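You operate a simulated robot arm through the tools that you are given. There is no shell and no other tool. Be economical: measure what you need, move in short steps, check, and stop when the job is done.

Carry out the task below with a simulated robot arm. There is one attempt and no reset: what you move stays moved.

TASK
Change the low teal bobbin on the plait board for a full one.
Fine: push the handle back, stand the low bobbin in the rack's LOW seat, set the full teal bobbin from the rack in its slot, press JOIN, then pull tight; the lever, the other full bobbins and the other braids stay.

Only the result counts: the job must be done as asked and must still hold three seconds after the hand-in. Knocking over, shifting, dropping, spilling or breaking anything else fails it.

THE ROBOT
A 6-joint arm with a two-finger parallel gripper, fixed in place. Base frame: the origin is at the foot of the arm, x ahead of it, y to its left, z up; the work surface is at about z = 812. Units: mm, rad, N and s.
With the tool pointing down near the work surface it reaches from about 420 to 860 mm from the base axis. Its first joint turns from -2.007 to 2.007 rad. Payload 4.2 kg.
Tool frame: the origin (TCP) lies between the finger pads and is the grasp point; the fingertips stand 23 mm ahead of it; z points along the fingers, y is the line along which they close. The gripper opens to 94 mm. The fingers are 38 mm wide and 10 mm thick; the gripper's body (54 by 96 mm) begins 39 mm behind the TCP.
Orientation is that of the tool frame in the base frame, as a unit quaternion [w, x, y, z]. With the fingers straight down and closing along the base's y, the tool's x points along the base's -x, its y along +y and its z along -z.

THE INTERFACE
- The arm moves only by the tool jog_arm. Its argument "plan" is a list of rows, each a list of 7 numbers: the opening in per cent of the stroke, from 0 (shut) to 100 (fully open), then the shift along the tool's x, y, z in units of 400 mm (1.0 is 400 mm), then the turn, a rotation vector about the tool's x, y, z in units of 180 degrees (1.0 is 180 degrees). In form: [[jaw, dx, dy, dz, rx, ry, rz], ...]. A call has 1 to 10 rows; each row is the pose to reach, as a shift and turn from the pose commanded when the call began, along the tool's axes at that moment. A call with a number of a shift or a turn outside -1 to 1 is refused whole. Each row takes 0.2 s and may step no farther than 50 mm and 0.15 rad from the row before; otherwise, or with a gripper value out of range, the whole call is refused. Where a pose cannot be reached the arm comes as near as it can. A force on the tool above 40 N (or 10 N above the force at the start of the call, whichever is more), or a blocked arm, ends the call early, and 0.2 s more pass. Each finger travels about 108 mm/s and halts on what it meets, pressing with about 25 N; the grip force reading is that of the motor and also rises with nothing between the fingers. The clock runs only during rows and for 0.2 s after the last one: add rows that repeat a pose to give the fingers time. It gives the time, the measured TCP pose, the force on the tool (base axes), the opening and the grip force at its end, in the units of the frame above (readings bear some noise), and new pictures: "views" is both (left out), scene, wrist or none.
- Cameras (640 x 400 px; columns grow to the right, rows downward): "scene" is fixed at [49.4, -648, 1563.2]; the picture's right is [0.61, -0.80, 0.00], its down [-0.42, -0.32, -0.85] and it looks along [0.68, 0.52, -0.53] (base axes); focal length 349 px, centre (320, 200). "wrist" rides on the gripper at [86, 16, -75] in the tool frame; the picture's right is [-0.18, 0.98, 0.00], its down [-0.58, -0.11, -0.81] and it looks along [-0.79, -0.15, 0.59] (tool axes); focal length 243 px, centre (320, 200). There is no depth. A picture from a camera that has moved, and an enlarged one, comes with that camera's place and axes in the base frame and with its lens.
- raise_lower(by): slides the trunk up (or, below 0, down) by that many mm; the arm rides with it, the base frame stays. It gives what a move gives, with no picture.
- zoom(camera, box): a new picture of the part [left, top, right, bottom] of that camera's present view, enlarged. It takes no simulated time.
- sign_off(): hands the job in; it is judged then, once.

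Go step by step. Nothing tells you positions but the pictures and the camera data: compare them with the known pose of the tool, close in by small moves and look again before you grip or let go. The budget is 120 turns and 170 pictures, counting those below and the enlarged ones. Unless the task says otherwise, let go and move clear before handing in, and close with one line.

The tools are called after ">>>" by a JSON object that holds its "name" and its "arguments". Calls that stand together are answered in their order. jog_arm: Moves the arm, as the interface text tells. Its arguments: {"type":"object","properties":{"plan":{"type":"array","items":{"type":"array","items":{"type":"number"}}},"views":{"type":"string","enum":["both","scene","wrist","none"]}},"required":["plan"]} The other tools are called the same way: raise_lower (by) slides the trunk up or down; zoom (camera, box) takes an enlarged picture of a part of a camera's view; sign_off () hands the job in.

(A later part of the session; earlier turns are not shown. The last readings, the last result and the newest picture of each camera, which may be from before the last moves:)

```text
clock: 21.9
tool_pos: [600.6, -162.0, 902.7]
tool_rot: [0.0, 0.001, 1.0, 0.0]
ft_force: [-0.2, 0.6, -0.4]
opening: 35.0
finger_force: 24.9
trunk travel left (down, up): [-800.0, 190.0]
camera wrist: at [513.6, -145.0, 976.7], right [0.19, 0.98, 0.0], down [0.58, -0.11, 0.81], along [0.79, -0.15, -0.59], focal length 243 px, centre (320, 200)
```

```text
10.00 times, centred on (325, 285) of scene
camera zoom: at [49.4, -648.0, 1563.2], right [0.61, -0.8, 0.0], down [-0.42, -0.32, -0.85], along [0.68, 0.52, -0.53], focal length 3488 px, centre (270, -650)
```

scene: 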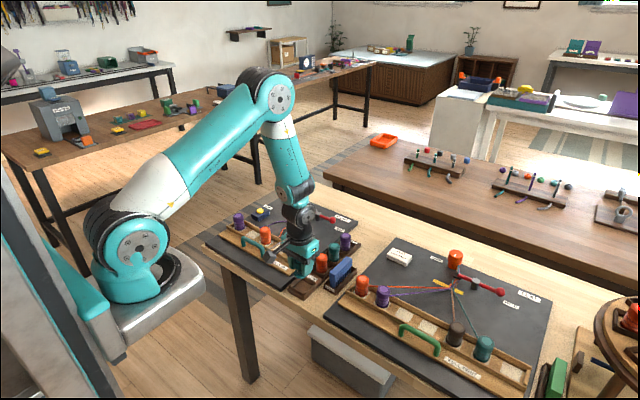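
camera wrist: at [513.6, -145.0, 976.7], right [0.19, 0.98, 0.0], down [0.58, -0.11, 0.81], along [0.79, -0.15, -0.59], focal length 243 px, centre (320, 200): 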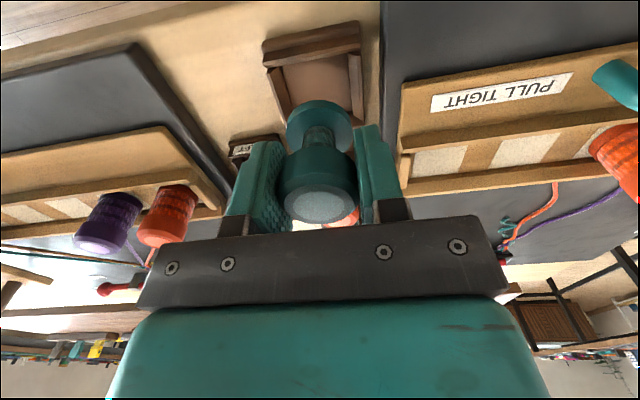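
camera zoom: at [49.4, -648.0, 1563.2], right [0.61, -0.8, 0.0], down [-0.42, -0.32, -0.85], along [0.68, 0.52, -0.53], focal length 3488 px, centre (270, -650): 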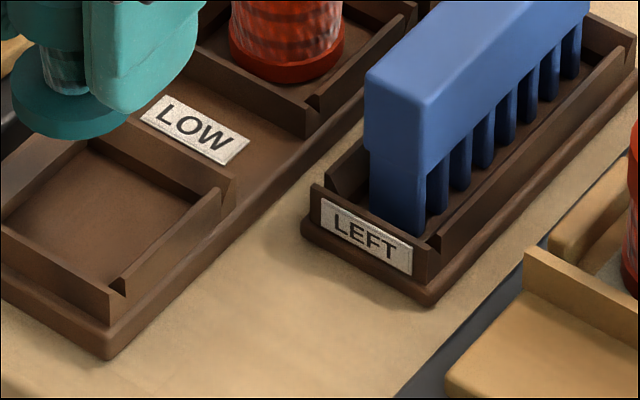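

I lower closer (bobbin foot still just above the rim) and compare foot and seat directly.

>>> {"name": "jog_arm", "arguments": {"plan": [[20, 0, 0, 0.02, 0, 0, 0], [20, 0, 0, 0.04, 0, 0, 0], [20, 0, 0, 0.04, 0, 0, 0]], "views": "none"}}

>>> {"name": "zoom", "arguments": {"camera": "scene", "box": [285, 255, 345, 305]}}

>>> {"name": "zoom", "arguments": {"camera": "wrist", "box": [220, 40, 420, 190]}}

```text
clock: 22.8
tool_pos: [600.4, -162.6, 886.5]
tool_rot: [0.0, 0.0, 1.0, 0.0]
ft_force: [-0.4, 0.1, -0.2]
opening: 35.1
finger_force: 25.1
trunk travel left (down, up): [-800.0, 190.0]
```

```text
8.00 times, centred on (315, 280) of scene
camera zoom: at [49.4, -648.0, 1563.2], right [0.61, -0.8, 0.0], down [-0.42, -0.32, -0.85], along [0.68, 0.52, -0.53], focal length 2790 px, centre (360, -440)
```

zoom: 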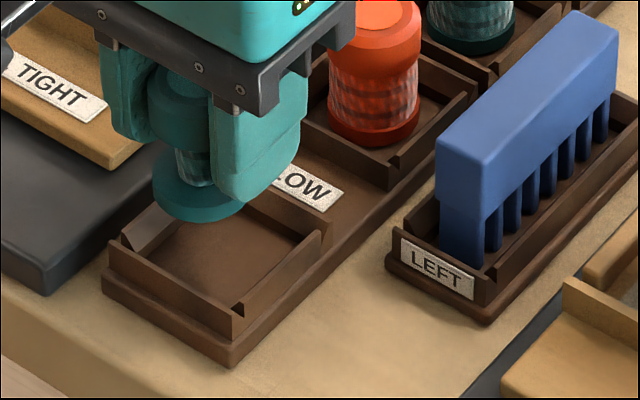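

```text
2.67 times, centred on (320, 115) of wrist
camera zoom: at [513.7, -143.8, 961.2], right [0.19, 0.98, 0.0], down [0.58, -0.11, 0.81], along [0.79, -0.15, -0.59], focal length 647 px, centre (320, 427)
```

zoom: 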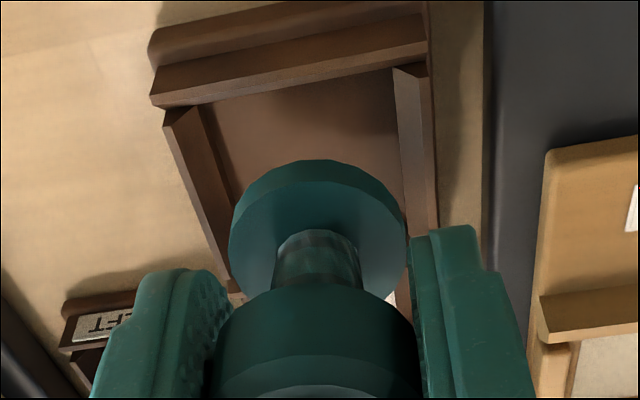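

Wrist geometry puts the seat centre at about (602.5,-162), with funnel walls. I shift 2 mm and lower in small steps feeling for contact.

>>> {"name": "jog_arm", "arguments": {"plan": [[20, -0.005, 0.001, 0.01, 0, 0, 0], [20, -0.005, 0.001, 0.025, 0, 0, 0], [20, -0.005, 0.001, 0.04, 0, 0, 0], [20, -0.005, 0.001, 0.05, 0, 0, 0], [20, -0.005, 0.001, 0.05, 0, 0, 0]], "views": "none"}}

>>> {"name": "zoom", "arguments": {"camera": "scene", "box": [285, 255, 345, 305]}}

```text
clock: 23.9
tool_pos: [602.1, -161.4, 864.8]
tool_rot: [0.0, 0.001, 1.0, 0.0]
ft_force: [0.4, 0.7, 0.0]
opening: 34.9
finger_force: 25.2
trunk travel left (down, up): [-800.0, 190.0]
```

```text
8.00 times, centred on (315, 280) of scene
camera zoom: at [49.4, -648.0, 1563.2], right [0.61, -0.8, 0.0], down [-0.42, -0.32, -0.85], along [0.68, 0.52, -0.53], focal length 2790 px, centre (360, -440)
```

zoom: 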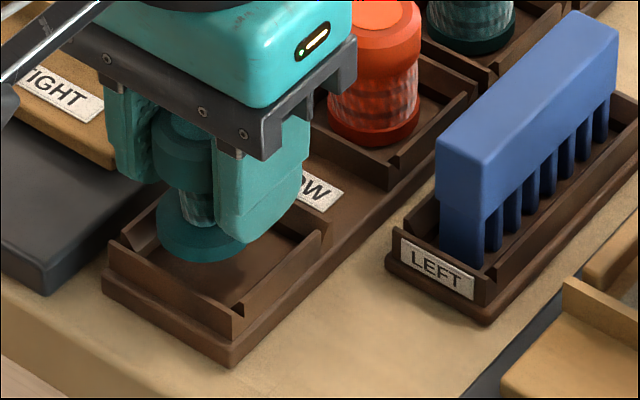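

It is entering the seat. I continue in 2 mm steps.

>>> {"name": "jog_arm", "arguments": {"plan": [[20, 0, 0, 0.005, 0, 0, 0], [20, 0, 0, 0.01, 0, 0, 0], [20, 0, 0, 0.01, 0, 0, 0]], "views": "none"}}

>>> {"name": "zoom", "arguments": {"camera": "scene", "box": [285, 255, 345, 305]}}

>>> {"name": "zoom", "arguments": {"camera": "wrist", "box": [220, 40, 420, 190]}}

```text
clock: 24.8
tool_pos: [602.3, -161.1, 861.5]
tool_rot: [0.0, 0.001, 1.0, 0.0]
ft_force: [-0.4, 1.0, -0.6]
opening: 35.0
finger_force: 24.9
trunk travel left (down, up): [-800.0, 190.0]
```

```text
8.00 times, centred on (315, 280) of scene
camera zoom: at [49.4, -648.0, 1563.2], right [0.61, -0.8, 0.0], down [-0.42, -0.32, -0.85], along [0.68, 0.52, -0.53], focal length 2790 px, centre (360, -440)
```

zoom: 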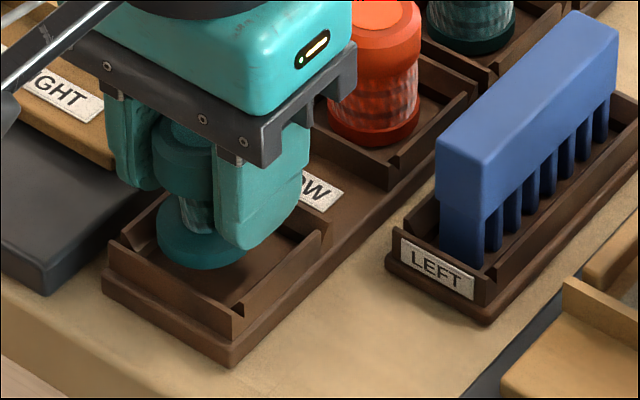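

```text
2.67 times, centred on (320, 115) of wrist
camera zoom: at [515.6, -142.9, 936.1], right [0.19, 0.98, 0.0], down [0.58, -0.11, 0.81], along [0.79, -0.15, -0.59], focal length 647 px, centre (320, 427)
```

zoom: 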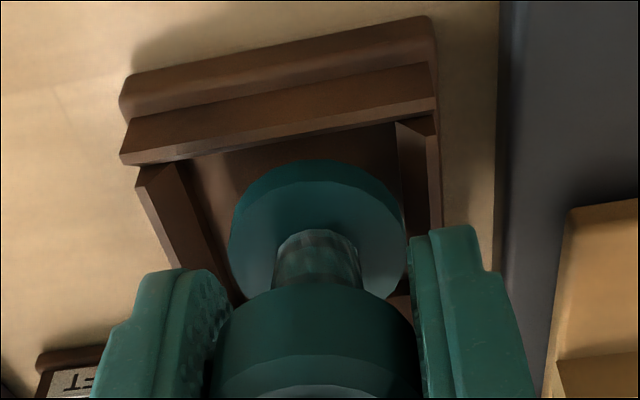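

The foot is about 2 mm too far to +y. I correct and continue down.

>>> {"name": "jog_arm", "arguments": {"plan": [[20, 0, -0.006, 0, 0, 0, 0], [20, 0, -0.006, 0.005, 0, 0, 0], [20, 0, -0.006, 0.008, 0, 0, 0], [20, 0, -0.006, 0.008, 0, 0, 0]], "views": "none"}}

>>> {"name": "jog_arm", "arguments": {"plan": [[20, 0, 0, 0.004, 0, 0, 0], [20, 0, 0, 0.004, 0, 0, 0]], "views": "none"}}

>>> {"name": "zoom", "arguments": {"camera": "scene", "box": [285, 255, 345, 305]}}

>>> {"name": "zoom", "arguments": {"camera": "wrist", "box": [220, 40, 420, 190]}}

```text
clock: 25.8
tool_pos: [601.6, -162.5, 857.8]
tool_rot: [0.0, 0.001, 1.0, 0.0]
ft_force: [-0.8, 0.4, -0.1]
opening: 35.2
finger_force: 24.5
trunk travel left (down, up): [-800.0, 190.0]
```

```text
clock: 26.4
tool_pos: [602.1, -164.3, 857.1]
tool_rot: [0.0, 0.001, 1.0, 0.0]
ft_force: [-0.7, -0.4, -0.6]
opening: 35.1
finger_force: 25.7
trunk travel left (down, up): [-800.0, 190.0]
```

```text
8.00 times, centred on (315, 280) of scene
camera zoom: at [49.4, -648.0, 1563.2], right [0.61, -0.8, 0.0], down [-0.42, -0.32, -0.85], along [0.68, 0.52, -0.53], focal length 2790 px, centre (360, -440)
```

zoom: 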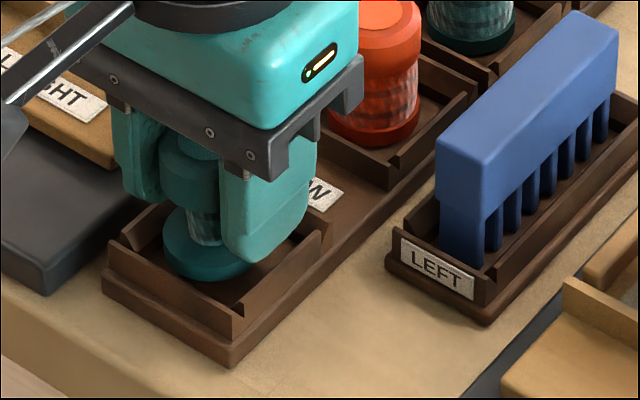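

```text
2.67 times, centred on (320, 115) of wrist
camera zoom: at [515.9, -145.7, 931.5], right [0.19, 0.98, 0.0], down [0.58, -0.11, 0.81], along [0.79, -0.15, -0.59], focal length 647 px, centre (320, 427)
```

zoom: 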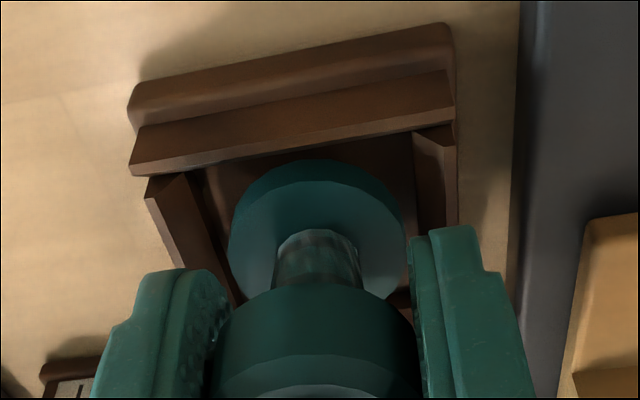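

Centred now, no contact yet. Continue down.

>>> {"name": "jog_arm", "arguments": {"plan": [[20, 0, 0, 0.004, 0, 0, 0], [20, 0, 0, 0.008, 0, 0, 0], [20, 0, 0, 0.008, 0, 0, 0]], "views": "none"}}

>>> {"name": "jog_arm", "arguments": {"plan": [[20, 0, 0, 0.004, 0, 0, 0], [20, 0, 0, 0.004, 0, 0, 0]], "views": "none"}}

>>> {"name": "zoom", "arguments": {"camera": "scene", "box": [285, 255, 345, 305]}}

```text
clock: 27.1
tool_pos: [602.1, -164.5, 854.0]
tool_rot: [0.0, 0.001, 1.0, 0.0]
ft_force: [0.9, -0.2, -0.9]
opening: 35.2
finger_force: 25.0
trunk travel left (down, up): [-800.0, 190.0]
```

```text
clock: 27.8
tool_pos: [602.2, -163.0, 853.6]
tool_rot: [-0.001, 0.0, 1.0, -0.001]
ft_force: [0.4, 0.0, -0.5]
opening: 34.8
finger_force: 24.9
trunk travel left (down, up): [-800.0, 190.0]
```

```text
8.00 times, centred on (315, 280) of scene
camera zoom: at [49.4, -648.0, 1563.2], right [0.61, -0.8, 0.0], down [-0.42, -0.32, -0.85], along [0.68, 0.52, -0.53], focal length 2790 px, centre (360, -440)
```

zoom: 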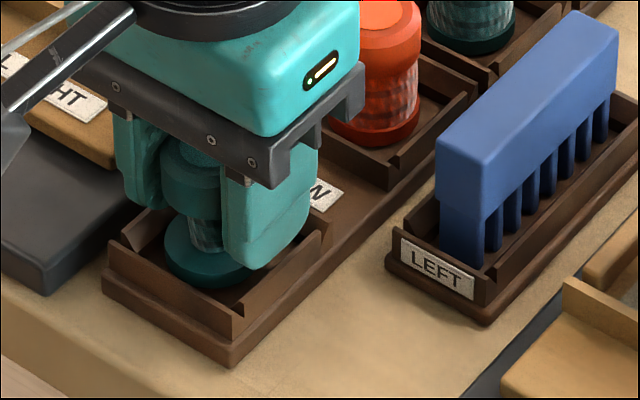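

>>> {"name": "jog_arm", "arguments": {"plan": [[20, 0, 0, 0.004, 0, 0, 0], [20, 0, 0, 0.004, 0, 0, 0]], "views": "none"}}

>>> {"name": "jog_arm", "arguments": {"plan": [[20, 0, 0, 0.004, 0, 0, 0], [20, 0, 0, 0.004, 0, 0, 0]], "views": "none"}}

>>> {"name": "zoom", "arguments": {"camera": "scene", "box": [285, 255, 345, 305]}}

```text
clock: 28.4
tool_pos: [602.8, -163.1, 851.3]
tool_rot: [0.001, 0.001, 1.0, 0.0]
ft_force: [0.7, 0.1, -0.7]
opening: 35.3
finger_force: 24.7
trunk travel left (down, up): [-800.0, 190.0]
```

```text
clock: 28.9
tool_pos: [602.1, -163.8, 850.8]
tool_rot: [0.001, 0.001, 1.0, -0.001]
ft_force: [-0.4, -0.2, 15.9]
opening: 34.9
finger_force: 25.1
trunk travel left (down, up): [-800.0, 190.0]
```

```text
8.00 times, centred on (315, 280) of scene
camera zoom: at [49.4, -648.0, 1563.2], right [0.61, -0.8, 0.0], down [-0.42, -0.32, -0.85], along [0.68, 0.52, -0.53], focal length 2790 px, centre (360, -440)
```

zoom: 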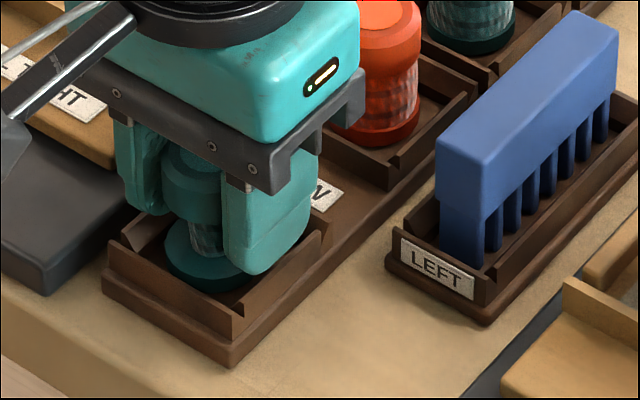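

Contact: 16 N upward at z≈851. I ease off a millimetre, open, and rise.

>>> {"name": "jog_arm", "arguments": {"plan": [[20, 0, 0, -0.002, 0, 0, 0], [58, 0, 0, -0.002, 0, 0, 0], [58, 0, 0, -0.002, 0, 0, 0], [58, 0, 0, -0.03, 0, 0, 0], [58, 0, 0, -0.1, 0, 0, 0], [58, 0, 0, -0.2, 0, 0, 0], [58, 0, 0, -0.3, 0, 0, 0]]}}

>>> {"name": "zoom", "arguments": {"camera": "scene", "box": [270, 225, 370, 305]}}

```text
clock: 30.6
tool_pos: [601.7, -165.7, 967.2]
tool_rot: [-0.001, 0.0, 1.0, 0.0]
ft_force: [0.7, 0.8, -0.4]
opening: 54.4
finger_force: 0.0
trunk travel left (down, up): [-800.0, 190.0]
camera wrist: at [516.4, -147.2, 1041.9], right [0.19, 0.98, 0.0], down [0.58, -0.11, 0.81], along [0.79, -0.15, -0.59], focal length 243 px, centre (320, 200)
```

scene: 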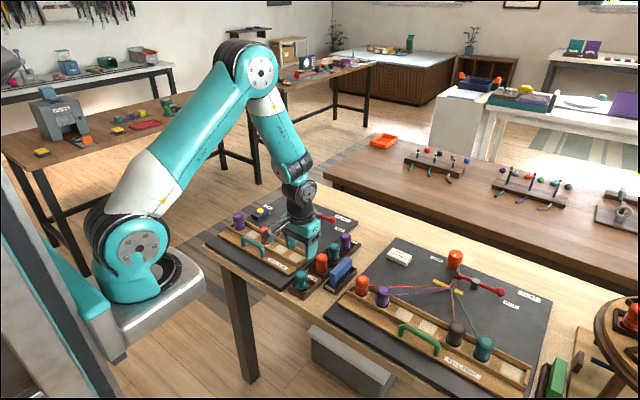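
wrist: 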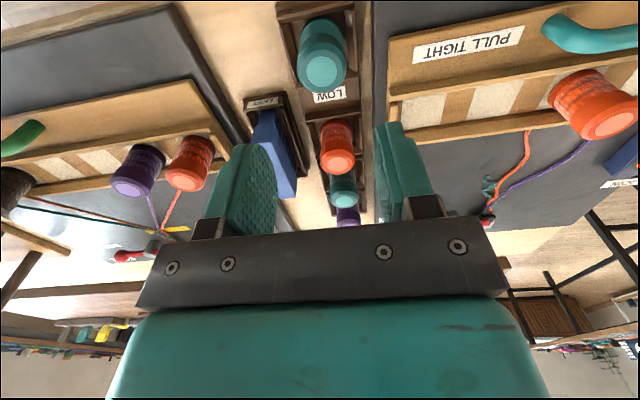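

```text
5.00 times, centred on (320, 265) of scene
camera zoom: at [49.4, -648.0, 1563.2], right [0.61, -0.8, 0.0], down [-0.42, -0.32, -0.85], along [0.68, 0.52, -0.53], focal length 1744 px, centre (320, -125)
```

zoom: 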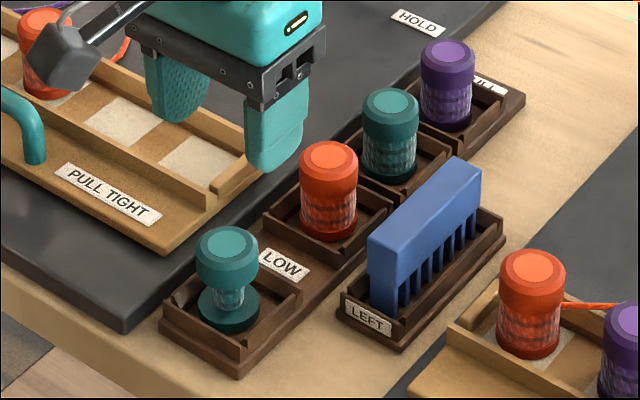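

The low bobbin stands in the LOW seat. Next I move over toward the full teal bobbin at about (760,-163).

>>> {"name": "jog_arm", "arguments": {"plan": [[58, -0.09, 0.004, 0, 0, 0, 0], [58, -0.19, 0.006, 0, 0, 0, 0], [58, -0.283, 0.006, 0.015, 0, 0, 0], [58, -0.283, 0.006, 0.015, 0, 0, 0]], "views": "wrist"}}

>>> {"name": "zoom", "arguments": {"camera": "wrist", "box": [200, 20, 440, 220]}}

```text
clock: 31.6
tool_pos: [717.0, -164.4, 961.6]
tool_rot: [0.0, 0.001, 1.0, 0.0]
ft_force: [-0.2, -1.1, 0.2]
opening: 54.5
finger_force: 0.1
trunk travel left (down, up): [-800.0, 190.0]
camera wrist: at [629.7, -145.4, 1036.2], right [0.19, 0.98, 0.0], down [0.58, -0.11, 0.81], along [0.79, -0.15, -0.59], focal length 243 px, centre (320, 200)
```

wrist: 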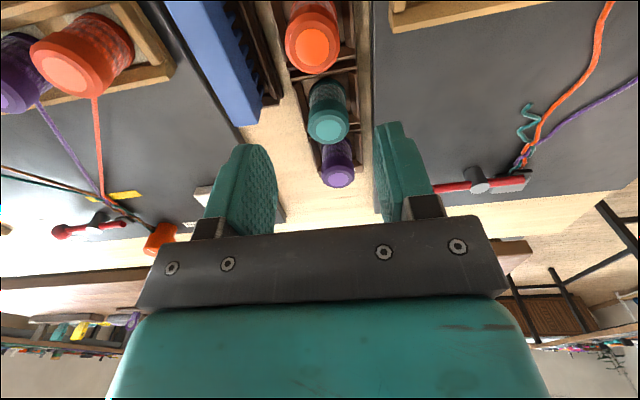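

```text
2.00 times, centred on (320, 120) of wrist
camera zoom: at [629.7, -145.4, 1036.2], right [0.19, 0.98, 0.0], down [0.58, -0.11, 0.81], along [0.79, -0.15, -0.59], focal length 485 px, centre (320, 360)
```

zoom: 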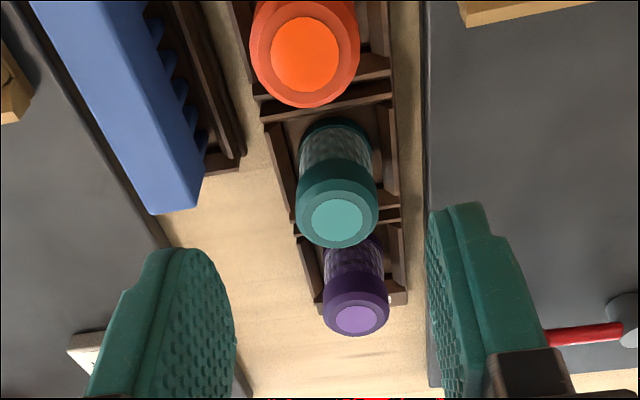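

Full teal top at about (765,-163.5). I go above it and check again.

>>> {"name": "jog_arm", "arguments": {"plan": [[58, -0.06, 0.001, 0.03, 0, 0, 0], [58, -0.12, 0.002, 0.08, 0, 0, 0], [58, -0.12, 0.002, 0.15, 0, 0, 0], [58, -0.12, 0.002, 0.15, 0, 0, 0]]}}

>>> {"name": "zoom", "arguments": {"camera": "scene", "box": [290, 205, 390, 285]}}

```text
clock: 32.5
tool_pos: [762.2, -163.8, 902.8]
tool_rot: [-0.001, 0.001, 1.0, 0.001]
ft_force: [0.0, 0.5, 0.0]
opening: 54.7
finger_force: 0.0
trunk travel left (down, up): [-800.0, 190.0]
camera wrist: at [675.7, -145.2, 978.0], right [0.19, 0.98, 0.0], down [0.58, -0.11, 0.81], along [0.79, -0.15, -0.59], focal length 243 px, centre (320, 200)
```

scene: 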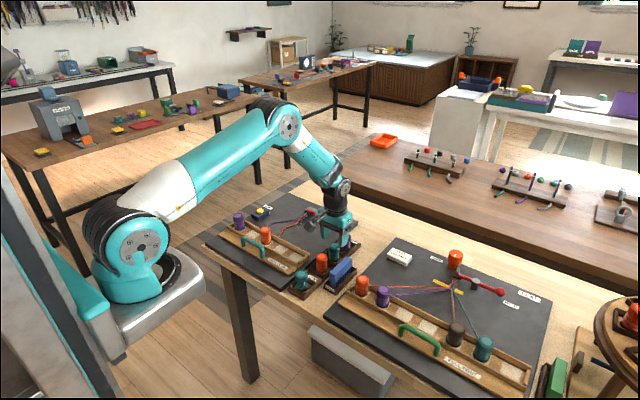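
wrist: 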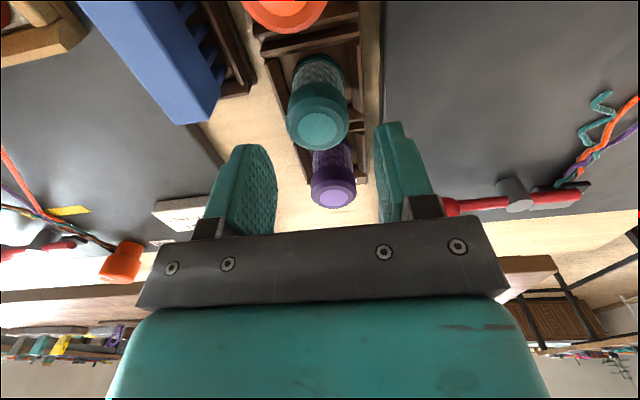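

```text
5.00 times, centred on (340, 245) of scene
camera zoom: at [49.4, -648.0, 1563.2], right [0.61, -0.8, 0.0], down [-0.42, -0.32, -0.85], along [0.68, 0.52, -0.53], focal length 1744 px, centre (220, -25)
```

zoom: 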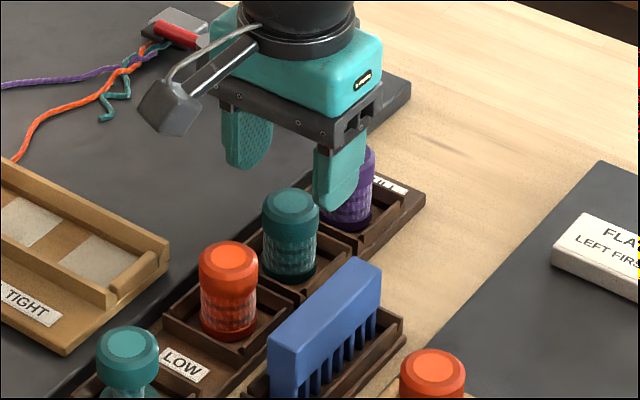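

I centre on it (x≈765) and lower the fingers around its cap.

>>> {"name": "jog_arm", "arguments": {"plan": [[58, -0.007, 0.001, 0.03, 0, 0, 0], [58, -0.007, 0.001, 0.07, 0, 0, 0], [58, -0.007, 0.001, 0.105, 0, 0, 0], [58, -0.007, 0.001, 0.115, 0, 0, 0], [58, -0.007, 0.001, 0.115, 0, 0, 0]]}}

>>> {"name": "zoom", "arguments": {"camera": "scene", "box": [290, 205, 390, 285]}}

```text
clock: 33.8
tool_pos: [765.0, -161.5, 857.5]
tool_rot: [0.0, 0.001, 1.0, 0.0]
ft_force: [0.4, -0.3, -0.1]
opening: 54.6
finger_force: 0.1
trunk travel left (down, up): [-800.0, 190.0]
camera wrist: at [678.7, -142.7, 931.9], right [0.19, 0.98, 0.0], down [0.58, -0.11, 0.81], along [0.79, -0.15, -0.59], focal length 243 px, centre (320, 200)
```

scene: 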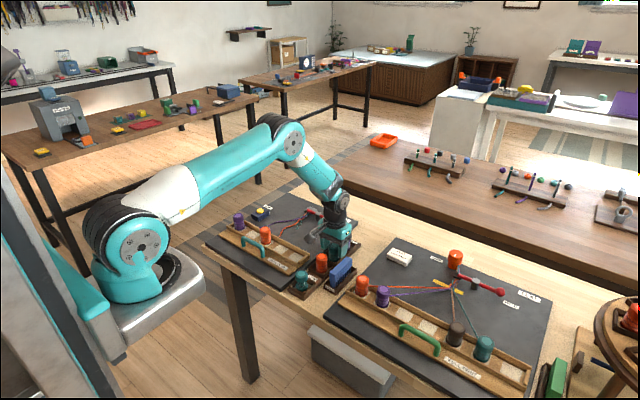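
wrist: 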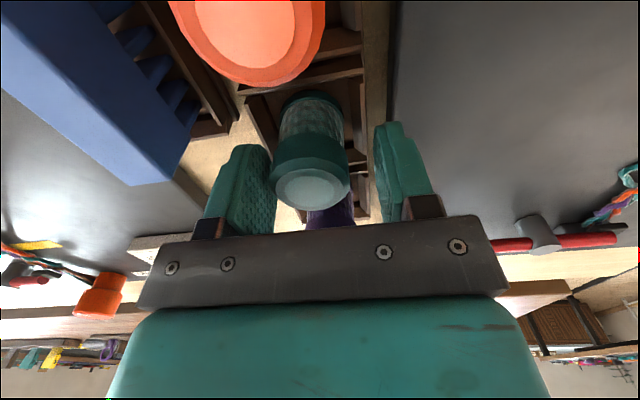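

```text
5.00 times, centred on (340, 245) of scene
camera zoom: at [49.4, -648.0, 1563.2], right [0.61, -0.8, 0.0], down [-0.42, -0.32, -0.85], along [0.68, 0.52, -0.53], focal length 1744 px, centre (220, -25)
```

zoom: 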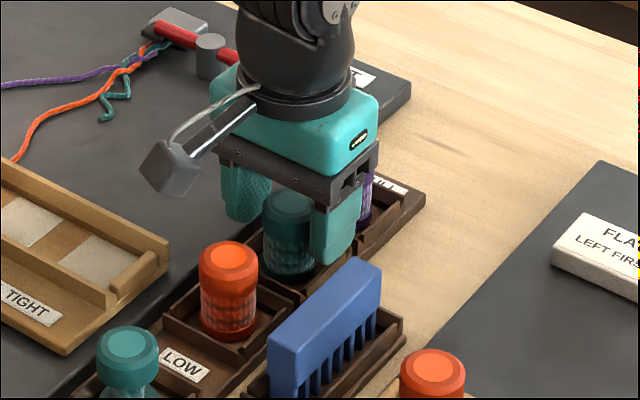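

Well placed; I nudge 1 mm in −y and close.

>>> {"name": "jog_arm", "arguments": {"plan": [[58, 0, -0.003, 0, 0, 0, 0], [28, 0, -0.003, 0, 0, 0, 0], [20, 0, -0.003, 0, 0, 0, 0], [20, 0, -0.003, 0, 0, 0, 0]], "views": "wrist"}}

```text
clock: 34.8
tool_pos: [765.7, -162.7, 856.9]
tool_rot: [0.0, 0.001, 1.0, 0.0]
ft_force: [1.1, 0.0, 0.3]
opening: 34.8
finger_force: 25.1
trunk travel left (down, up): [-800.0, 190.0]
camera wrist: at [679.2, -143.7, 932.5], right [0.19, 0.98, 0.0], down [0.58, -0.11, 0.81], along [0.79, -0.15, -0.59], focal length 243 px, centre (320, 200)
```

wrist: 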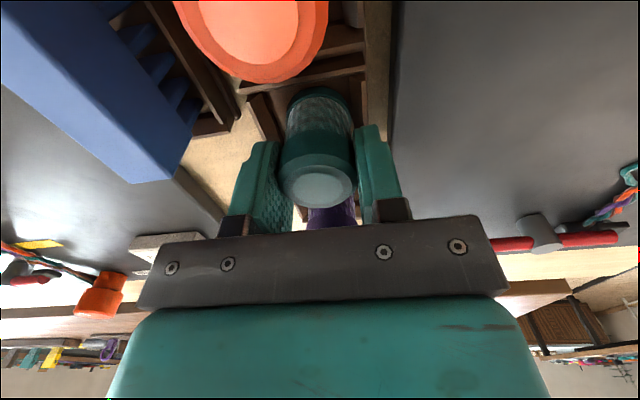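

Gripped. I lift it straight up, slowly at first.

>>> {"name": "jog_arm", "arguments": {"plan": [[20, 0, 0, -0.01, 0, 0, 0], [20, 0, 0, -0.03, 0, 0, 0], [20, 0, 0, -0.07, 0, 0, 0], [20, 0, 0, -0.14, 0, 0, 0], [20, 0, 0, -0.22, 0, 0, 0], [20, 0, 0, -0.3, 0, 0, 0]]}}

>>> {"name": "zoom", "arguments": {"camera": "scene", "box": [290, 195, 390, 285]}}

```text
clock: 36.1
tool_pos: [766.4, -163.3, 978.7]
tool_rot: [-0.001, 0.001, 1.0, -0.001]
ft_force: [0.8, 0.2, -1.5]
opening: 34.8
finger_force: 24.7
trunk travel left (down, up): [-800.0, 190.0]
camera wrist: at [680.2, -145.3, 1052.6], right [0.19, 0.98, 0.0], down [0.58, -0.11, 0.81], along [0.79, -0.15, -0.59], focal length 243 px, centre (320, 200)
```

scene: 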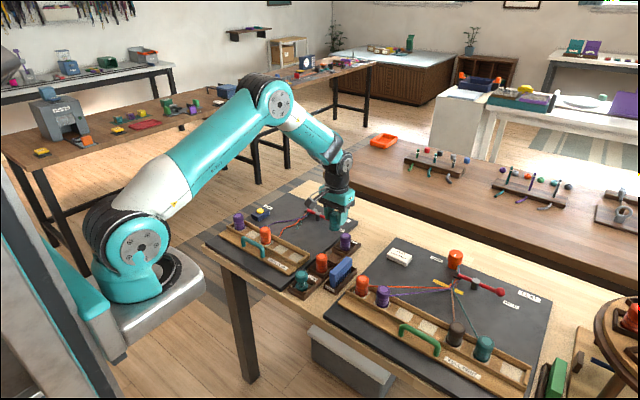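
wrist: 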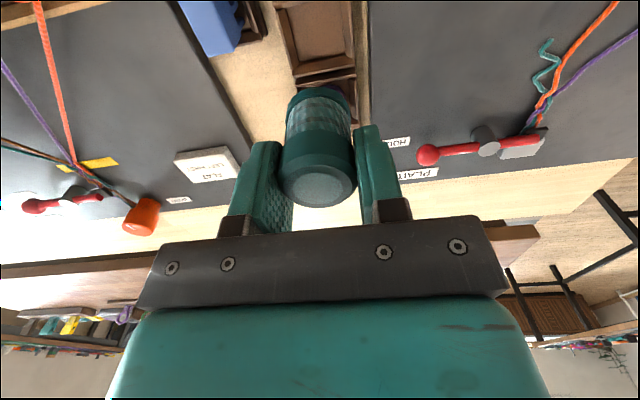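

```text
4.44 times, centred on (340, 240) of scene
camera zoom: at [49.4, -648.0, 1563.2], right [0.61, -0.8, 0.0], down [-0.42, -0.32, -0.85], along [0.68, 0.52, -0.53], focal length 1550 px, centre (231, 22)
```

zoom: 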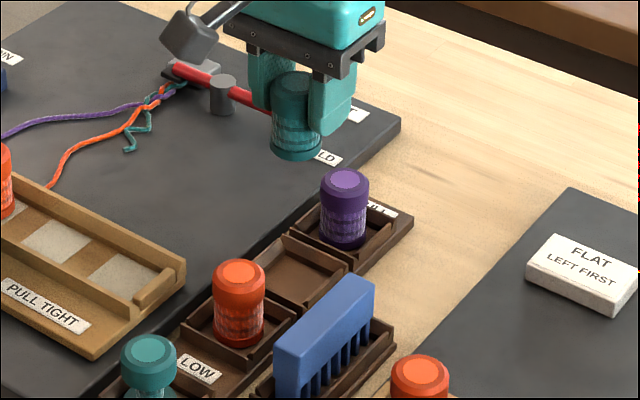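

The full bobbin is held upright. I carry it over to the empty teal slot at about (677,-73).

>>> {"name": "jog_arm", "arguments": {"plan": [[20, 0.04, 0.05, 0, 0, 0, 0], [20, 0.1, 0.11, 0, 0, 0, 0], [20, 0.16, 0.17, 0, 0, 0, 0], [20, 0.22, 0.225, 0, 0, 0, 0], [20, 0.22, 0.225, 0.08, 0, 0, 0], [20, 0.22, 0.225, 0.14, 0, 0, 0], [20, 0.22, 0.225, 0.14, 0, 0, 0]]}}

>>> {"name": "zoom", "arguments": {"camera": "scene", "box": [250, 205, 350, 285]}}

>>> {"name": "zoom", "arguments": {"camera": "wrist", "box": [210, 40, 450, 210]}}

```text
clock: 37.8
tool_pos: [678.1, -70.2, 919.4]
tool_rot: [0.001, 0.001, 1.0, -0.001]
ft_force: [0.5, 0.7, -0.7]
opening: 34.9
finger_force: 24.8
trunk travel left (down, up): [-800.0, 190.0]
camera wrist: at [592.0, -51.9, 995.0], right [0.19, 0.98, 0.0], down [0.58, -0.11, 0.81], along [0.79, -0.15, -0.59], focal length 243 px, centre (320, 200)
```

scene: 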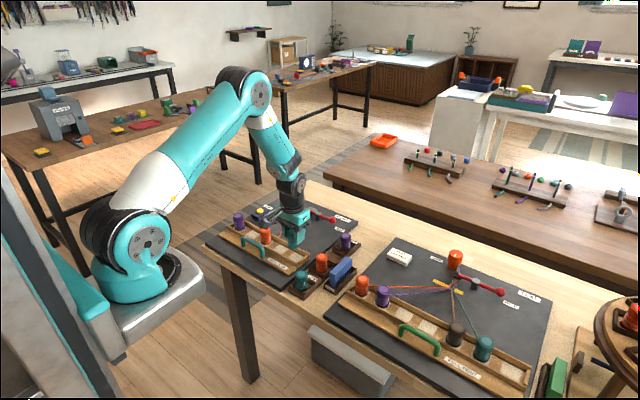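
wrist: 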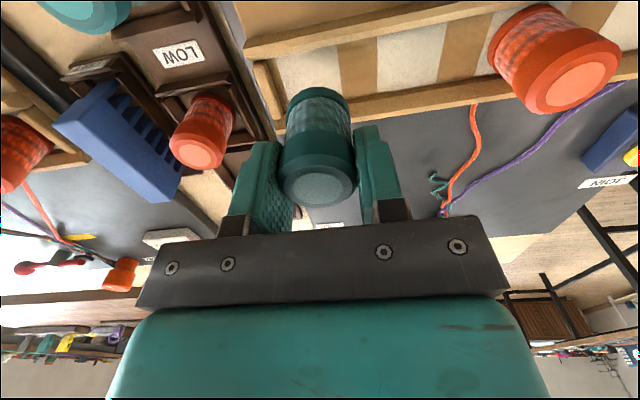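

```text
5.00 times, centred on (300, 245) of scene
camera zoom: at [49.4, -648.0, 1563.2], right [0.61, -0.8, 0.0], down [-0.42, -0.32, -0.85], along [0.68, 0.52, -0.53], focal length 1744 px, centre (420, -25)
```

zoom: 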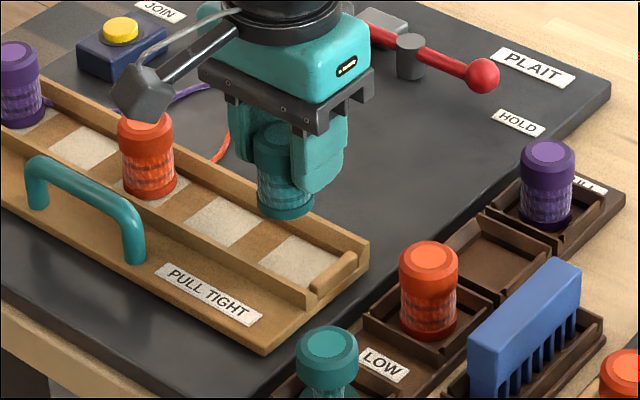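

```text
2.35 times, centred on (330, 125) of wrist
camera zoom: at [592.0, -51.9, 995.0], right [0.19, 0.98, 0.0], down [0.58, -0.11, 0.81], along [0.79, -0.15, -0.59], focal length 571 px, centre (296, 376)
```

zoom: 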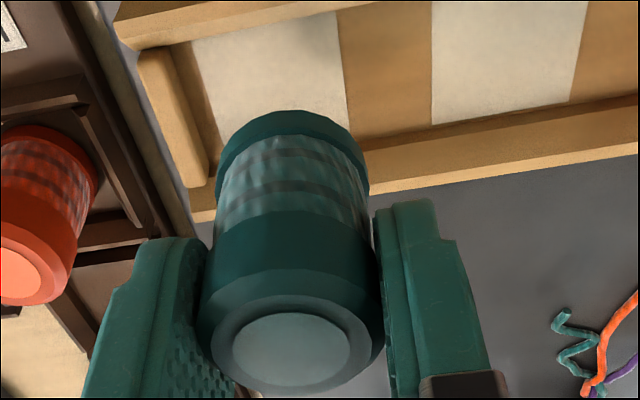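

The slot pad centre is around (676,-73). I lower to just above the floor and compare again.

>>> {"name": "jog_arm", "arguments": {"plan": [[20, 0, -0.002, 0.03, 0, 0, 0], [20, 0, -0.004, 0.06, 0, 0, 0], [20, 0, -0.004, 0.075, 0, 0, 0], [20, 0, -0.004, 0.075, 0, 0, 0]], "views": "none"}}

>>> {"name": "zoom", "arguments": {"camera": "scene", "box": [265, 225, 325, 275]}}

>>> {"name": "zoom", "arguments": {"camera": "wrist", "box": [210, 40, 450, 210]}}

```text
clock: 38.8
tool_pos: [678.2, -71.5, 890.4]
tool_rot: [0.0, 0.0, 1.0, 0.0]
ft_force: [0.6, 0.3, -0.1]
opening: 34.8
finger_force: 25.1
trunk travel left (down, up): [-800.0, 190.0]
```

```text
8.00 times, centred on (295, 250) of scene
camera zoom: at [49.4, -648.0, 1563.2], right [0.61, -0.8, 0.0], down [-0.42, -0.32, -0.85], along [0.68, 0.52, -0.53], focal length 2790 px, centre (520, -200)
```

zoom: 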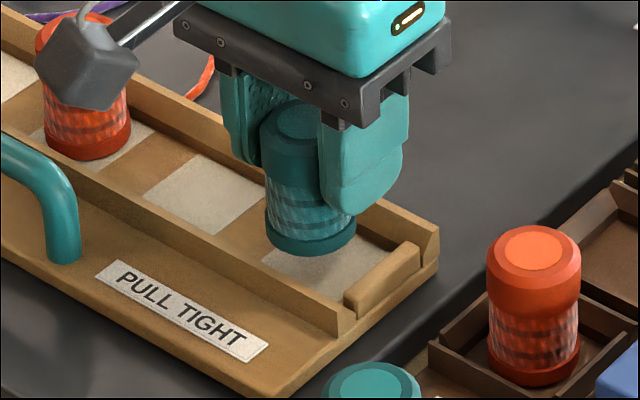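

```text
2.35 times, centred on (330, 125) of wrist
camera zoom: at [591.5, -53.9, 964.3], right [0.19, 0.98, 0.0], down [0.58, -0.11, 0.81], along [0.79, -0.15, -0.59], focal length 571 px, centre (296, 376)
```

zoom: 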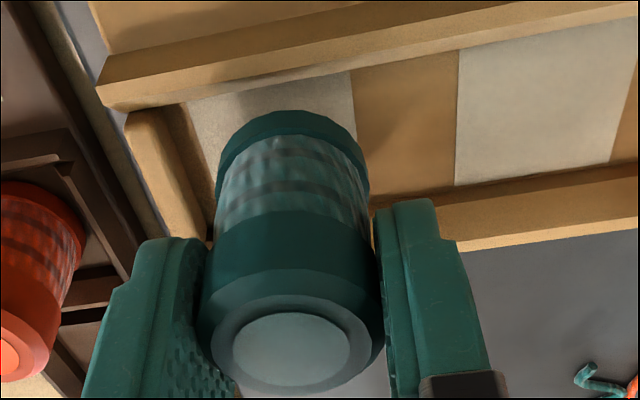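

It needs about 2 mm more to −y. I correct and lower toward contact (expected TCP z≈873).

>>> {"name": "jog_arm", "arguments": {"plan": [[20, 0, -0.005, 0.01, 0, 0, 0], [20, 0, -0.005, 0.02, 0, 0, 0], [20, 0, -0.005, 0.03, 0, 0, 0], [20, 0, -0.005, 0.03, 0, 0, 0]], "views": "none"}}

>>> {"name": "jog_arm", "arguments": {"plan": [[20, 0, 0, 0.004, 0, 0, 0], [20, 0, 0, 0.006, 0, 0, 0]], "views": "none"}}

>>> {"name": "zoom", "arguments": {"camera": "scene", "box": [265, 225, 325, 275]}}

>>> {"name": "zoom", "arguments": {"camera": "wrist", "box": [210, 40, 450, 210]}}

```text
clock: 39.8
tool_pos: [677.6, -75.5, 878.6]
tool_rot: [0.0, 0.001, 1.0, 0.0]
ft_force: [-0.2, -0.1, 0.0]
opening: 34.9
finger_force: 24.0
trunk travel left (down, up): [-800.0, 190.0]
```

```text
clock: 40.4
tool_pos: [677.7, -75.2, 876.9]
tool_rot: [0.0, 0.001, 1.0, 0.0]
ft_force: [0.3, -0.6, -0.2]
opening: 34.9
finger_force: 25.4
trunk travel left (down, up): [-800.0, 190.0]
```

```text
8.00 times, centred on (295, 250) of scene
camera zoom: at [49.4, -648.0, 1563.2], right [0.61, -0.8, 0.0], down [-0.42, -0.32, -0.85], along [0.68, 0.52, -0.53], focal length 2790 px, centre (520, -200)
```

zoom: 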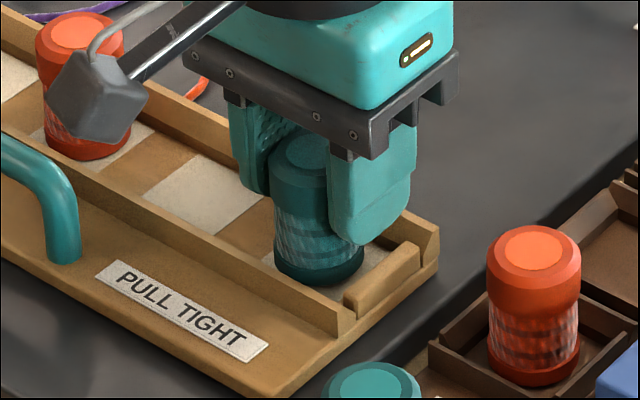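

```text
2.35 times, centred on (330, 125) of wrist
camera zoom: at [591.9, -57.1, 951.0], right [0.19, 0.98, 0.0], down [0.58, -0.11, 0.81], along [0.79, -0.15, -0.59], focal length 571 px, centre (296, 376)
```

zoom: 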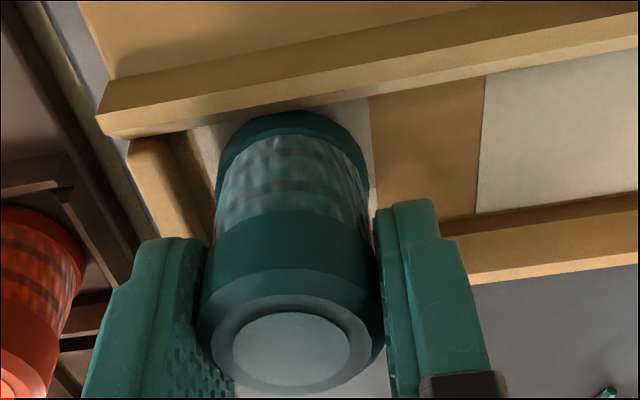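

Alignment matches how the orange one sits on its pad. Continue down to contact.

>>> {"name": "jog_arm", "arguments": {"plan": [[20, 0, 0, 0.004, 0, 0, 0], [20, 0, 0, 0.004, 0, 0, 0]], "views": "none"}}

>>> {"name": "jog_arm", "arguments": {"plan": [[20, 0, 0, 0.004, 0, 0, 0], [20, 0, 0, 0.004, 0, 0, 0]], "views": "none"}}

```text
clock: 41.0
tool_pos: [678.4, -75.3, 874.8]
tool_rot: [0.0, 0.001, 1.0, 0.0]
ft_force: [0.1, 0.1, -0.4]
opening: 34.8
finger_force: 25.0
trunk travel left (down, up): [-800.0, 190.0]
```

```text
clock: 41.5
tool_pos: [678.3, -75.6, 873.6]
tool_rot: [0.0, 0.0, 1.0, 0.0]
ft_force: [-0.7, 1.3, 0.0]
opening: 35.1
finger_force: 25.4
trunk travel left (down, up): [-800.0, 190.0]
```

>>> {"name": "jog_arm", "arguments": {"plan": [[20, 0, 0, 0.004, 0, 0, 0], [20, 0, 0, 0.004, 0, 0, 0]], "views": "none"}}

```text
clock: 42.1
tool_pos: [677.5, -76.2, 874.6]
tool_rot: [0.002, 0.001, 1.0, 0.001]
ft_force: [1.1, -5.5, 14.2]
opening: 35.0
finger_force: 24.8
trunk travel left (down, up): [-800.0, 190.0]
```

Contact at about 874. I check the pictures before letting go.

>>> {"name": "zoom", "arguments": {"camera": "scene", "box": [265, 225, 325, 275]}}

>>> {"name": "zoom", "arguments": {"camera": "wrist", "box": [210, 40, 450, 210]}}

```text
8.00 times, centred on (295, 250) of scene
camera zoom: at [49.4, -648.0, 1563.2], right [0.61, -0.8, 0.0], down [-0.42, -0.32, -0.85], along [0.68, 0.52, -0.53], focal length 2790 px, centre (520, -200)
```

zoom: 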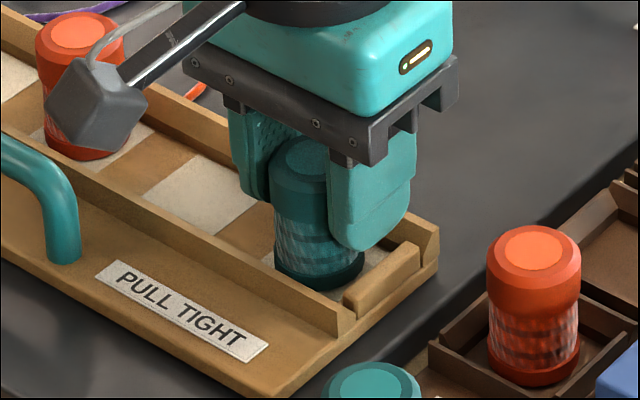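

```text
2.35 times, centred on (330, 125) of wrist
camera zoom: at [591.3, -57.2, 948.0], right [0.19, 0.98, 0.0], down [0.58, -0.11, 0.81], along [0.79, -0.15, -0.59], focal length 571 px, centre (296, 376)
```

zoom: 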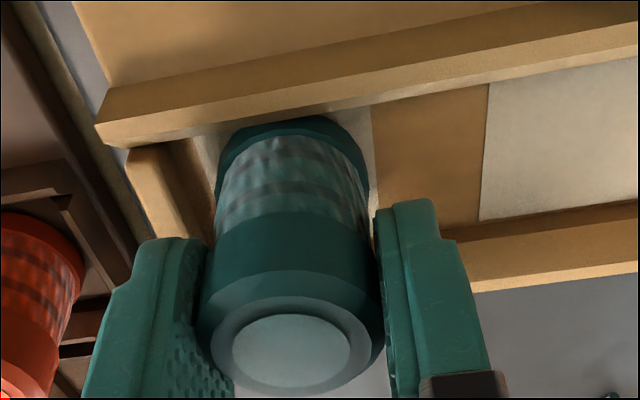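

It is in the slot and seated. I ease off, open and rise.

>>> {"name": "jog_arm", "arguments": {"plan": [[20, 0, 0, -0.004, 0, 0, 0], [58, 0, 0, -0.004, 0, 0, 0], [58, 0, 0, -0.004, 0, 0, 0], [58, 0, 0, -0.03, 0, 0, 0], [58, 0, 0, -0.1, 0, 0, 0], [58, 0, 0, -0.2, 0, 0, 0], [58, 0, 0, -0.28, 0, 0, 0]]}}

>>> {"name": "zoom", "arguments": {"camera": "scene", "box": [230, 200, 350, 290]}}

>>> {"name": "zoom", "arguments": {"camera": "wrist", "box": [210, 20, 450, 190]}}

```text
clock: 43.8
tool_pos: [672.5, -75.9, 984.5]
tool_rot: [0.0, 0.001, 1.0, 0.0]
ft_force: [0.1, -0.2, 0.3]
opening: 54.5
finger_force: 0.1
trunk travel left (down, up): [-800.0, 190.0]
camera wrist: at [587.3, -57.2, 1058.8], right [0.19, 0.98, 0.0], down [0.58, -0.11, 0.81], along [0.79, -0.15, -0.59], focal length 243 px, centre (320, 200)
```

scene: 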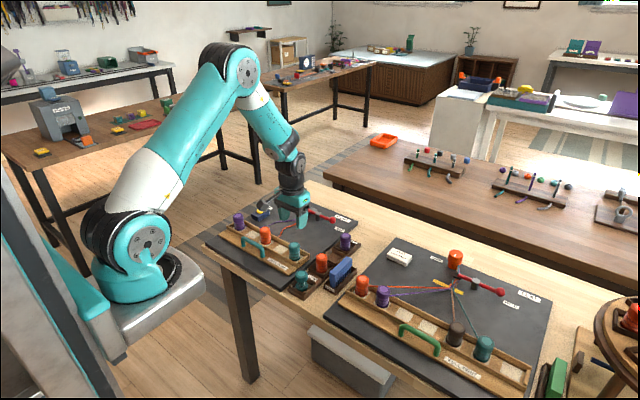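
wrist: 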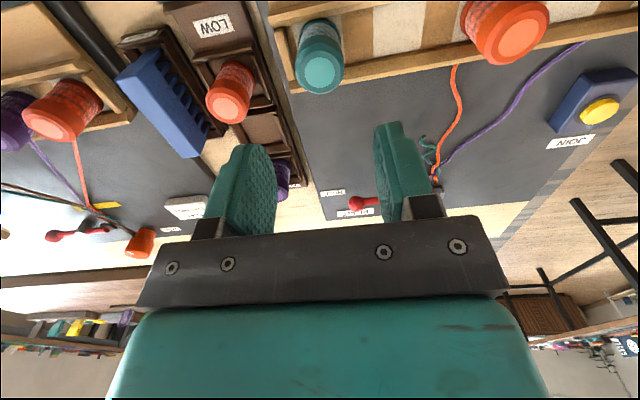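

```text
4.44 times, centred on (290, 245) of scene
camera zoom: at [49.4, -648.0, 1563.2], right [0.61, -0.8, 0.0], down [-0.42, -0.32, -0.85], along [0.68, 0.52, -0.53], focal length 1550 px, centre (453, 0)
```

zoom: 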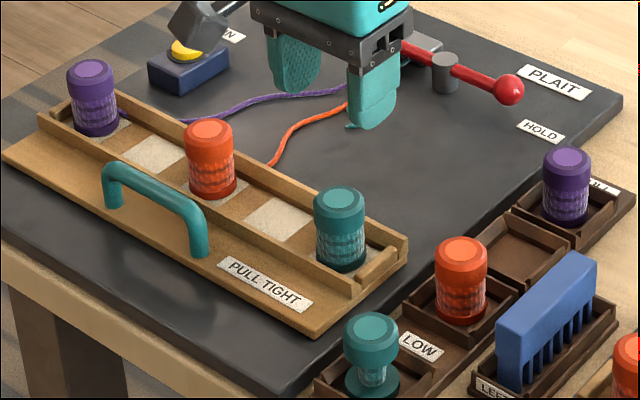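

```text
2.35 times, centred on (330, 105) of wrist
camera zoom: at [587.3, -57.2, 1058.8], right [0.19, 0.98, 0.0], down [0.58, -0.11, 0.81], along [0.79, -0.15, -0.59], focal length 571 px, centre (296, 424)
```

zoom: 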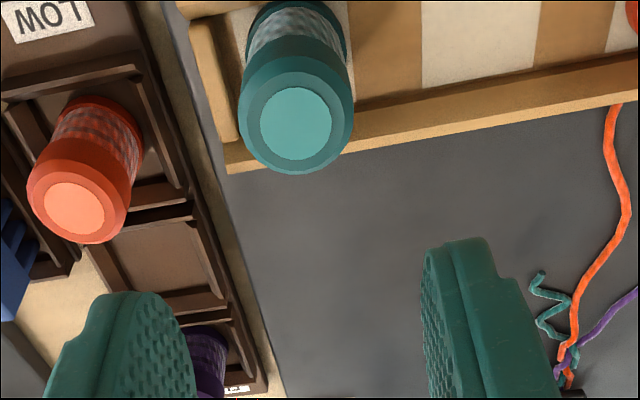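

The full teal bobbin stands in its slot. Now JOIN: yellow button near (771,184,850); I shut the fingers and go near it.

>>> {"name": "jog_arm", "arguments": {"plan": [[40, -0.02, 0.09, 0.0, 0, 0, 0], [20, -0.05, 0.19, 0.02, 0, 0, 0], [0, -0.08, 0.29, 0.04, 0, 0, 0], [0, -0.11, 0.39, 0.06, 0, 0, 0], [0, -0.14, 0.49, 0.08, 0, 0, 0], [0, -0.17, 0.58, 0.1, 0, 0, 0], [0, -0.18, 0.65, 0.1, 0, 0, 0], [0, -0.18, 0.65, 0.1, 0, 0, 0]]}}

>>> {"name": "zoom", "arguments": {"camera": "scene", "box": [230, 170, 350, 260]}}

```text
clock: 45.5
tool_pos: [749.0, 183.6, 941.1]
tool_rot: [-0.001, 0.001, 1.0, 0.0]
ft_force: [0.1, -0.3, 0.0]
opening: 0.0
finger_force: 25.2
trunk travel left (down, up): [-800.0, 190.0]
camera wrist: at [663.4, 201.0, 1016.4], right [0.19, 0.98, 0.0], down [0.58, -0.11, 0.81], along [0.79, -0.15, -0.59], focal length 243 px, centre (320, 200)
```

scene: 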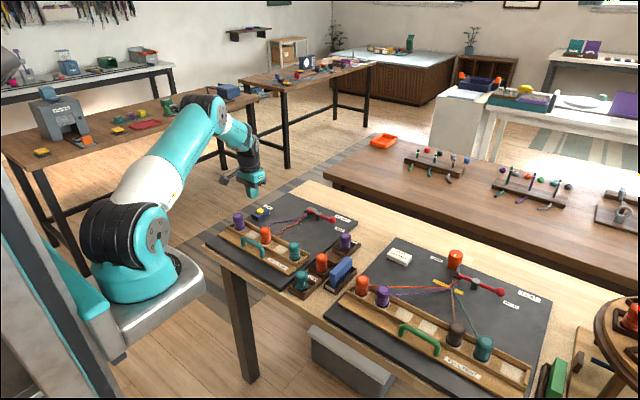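
wrist: 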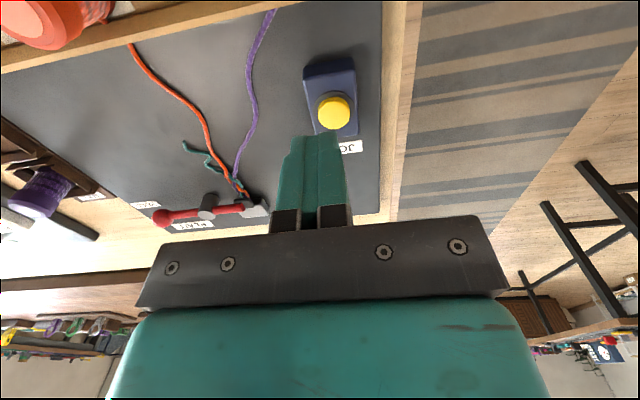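

```text
4.44 times, centred on (290, 215) of scene
camera zoom: at [49.4, -648.0, 1563.2], right [0.61, -0.8, 0.0], down [-0.42, -0.32, -0.85], along [0.68, 0.52, -0.53], focal length 1550 px, centre (453, 133)
```

zoom: 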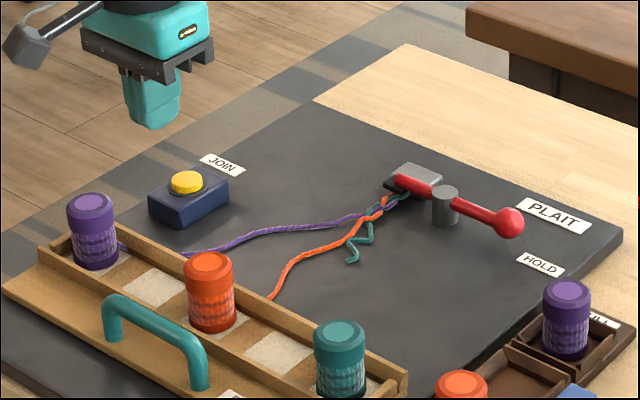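

Button now measured at about (773,190). I go above it with shut fingers.

>>> {"name": "jog_arm", "arguments": {"plan": [[0, -0.06, 0.014, 0.03, 0, 0, 0], [0, -0.06, 0.014, 0.08, 0, 0, 0], [0, -0.06, 0.014, 0.125, 0, 0, 0], [0, -0.06, 0.014, 0.125, 0, 0, 0]], "views": "wrist"}}

>>> {"name": "zoom", "arguments": {"camera": "scene", "box": [240, 180, 300, 230]}}

```text
clock: 46.5
tool_pos: [774.1, 189.7, 892.1]
tool_rot: [0.001, 0.002, 1.0, -0.001]
ft_force: [-0.7, 0.6, -0.1]
opening: 0.0
finger_force: 25.0
trunk travel left (down, up): [-800.0, 190.0]
camera wrist: at [687.8, 207.7, 967.0], right [0.19, 0.98, 0.0], down [0.58, -0.11, 0.81], along [0.79, -0.15, -0.59], focal length 243 px, centre (320, 200)
```

wrist: 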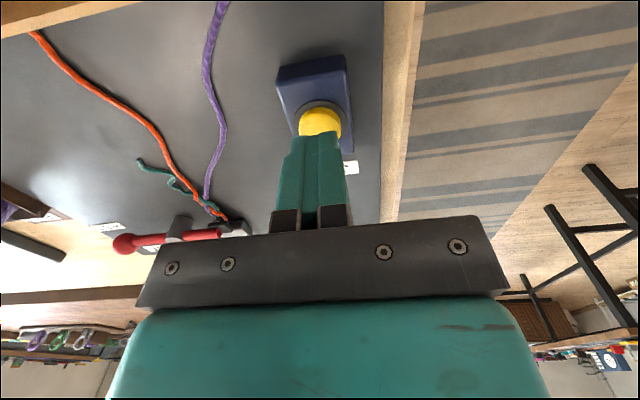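

```text
8.00 times, centred on (270, 205) of scene
camera zoom: at [49.4, -648.0, 1563.2], right [0.61, -0.8, 0.0], down [-0.42, -0.32, -0.85], along [0.68, 0.52, -0.53], focal length 2790 px, centre (720, 160)
```

zoom: 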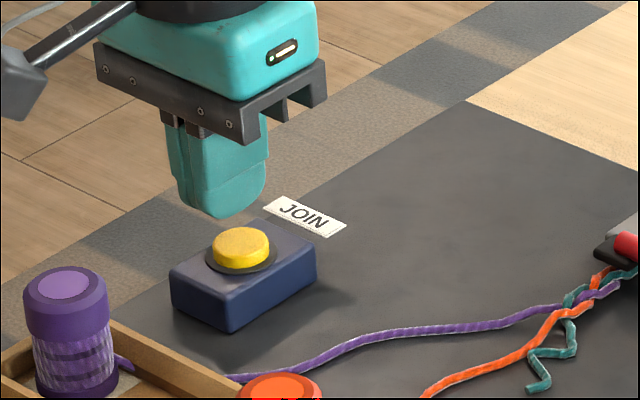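

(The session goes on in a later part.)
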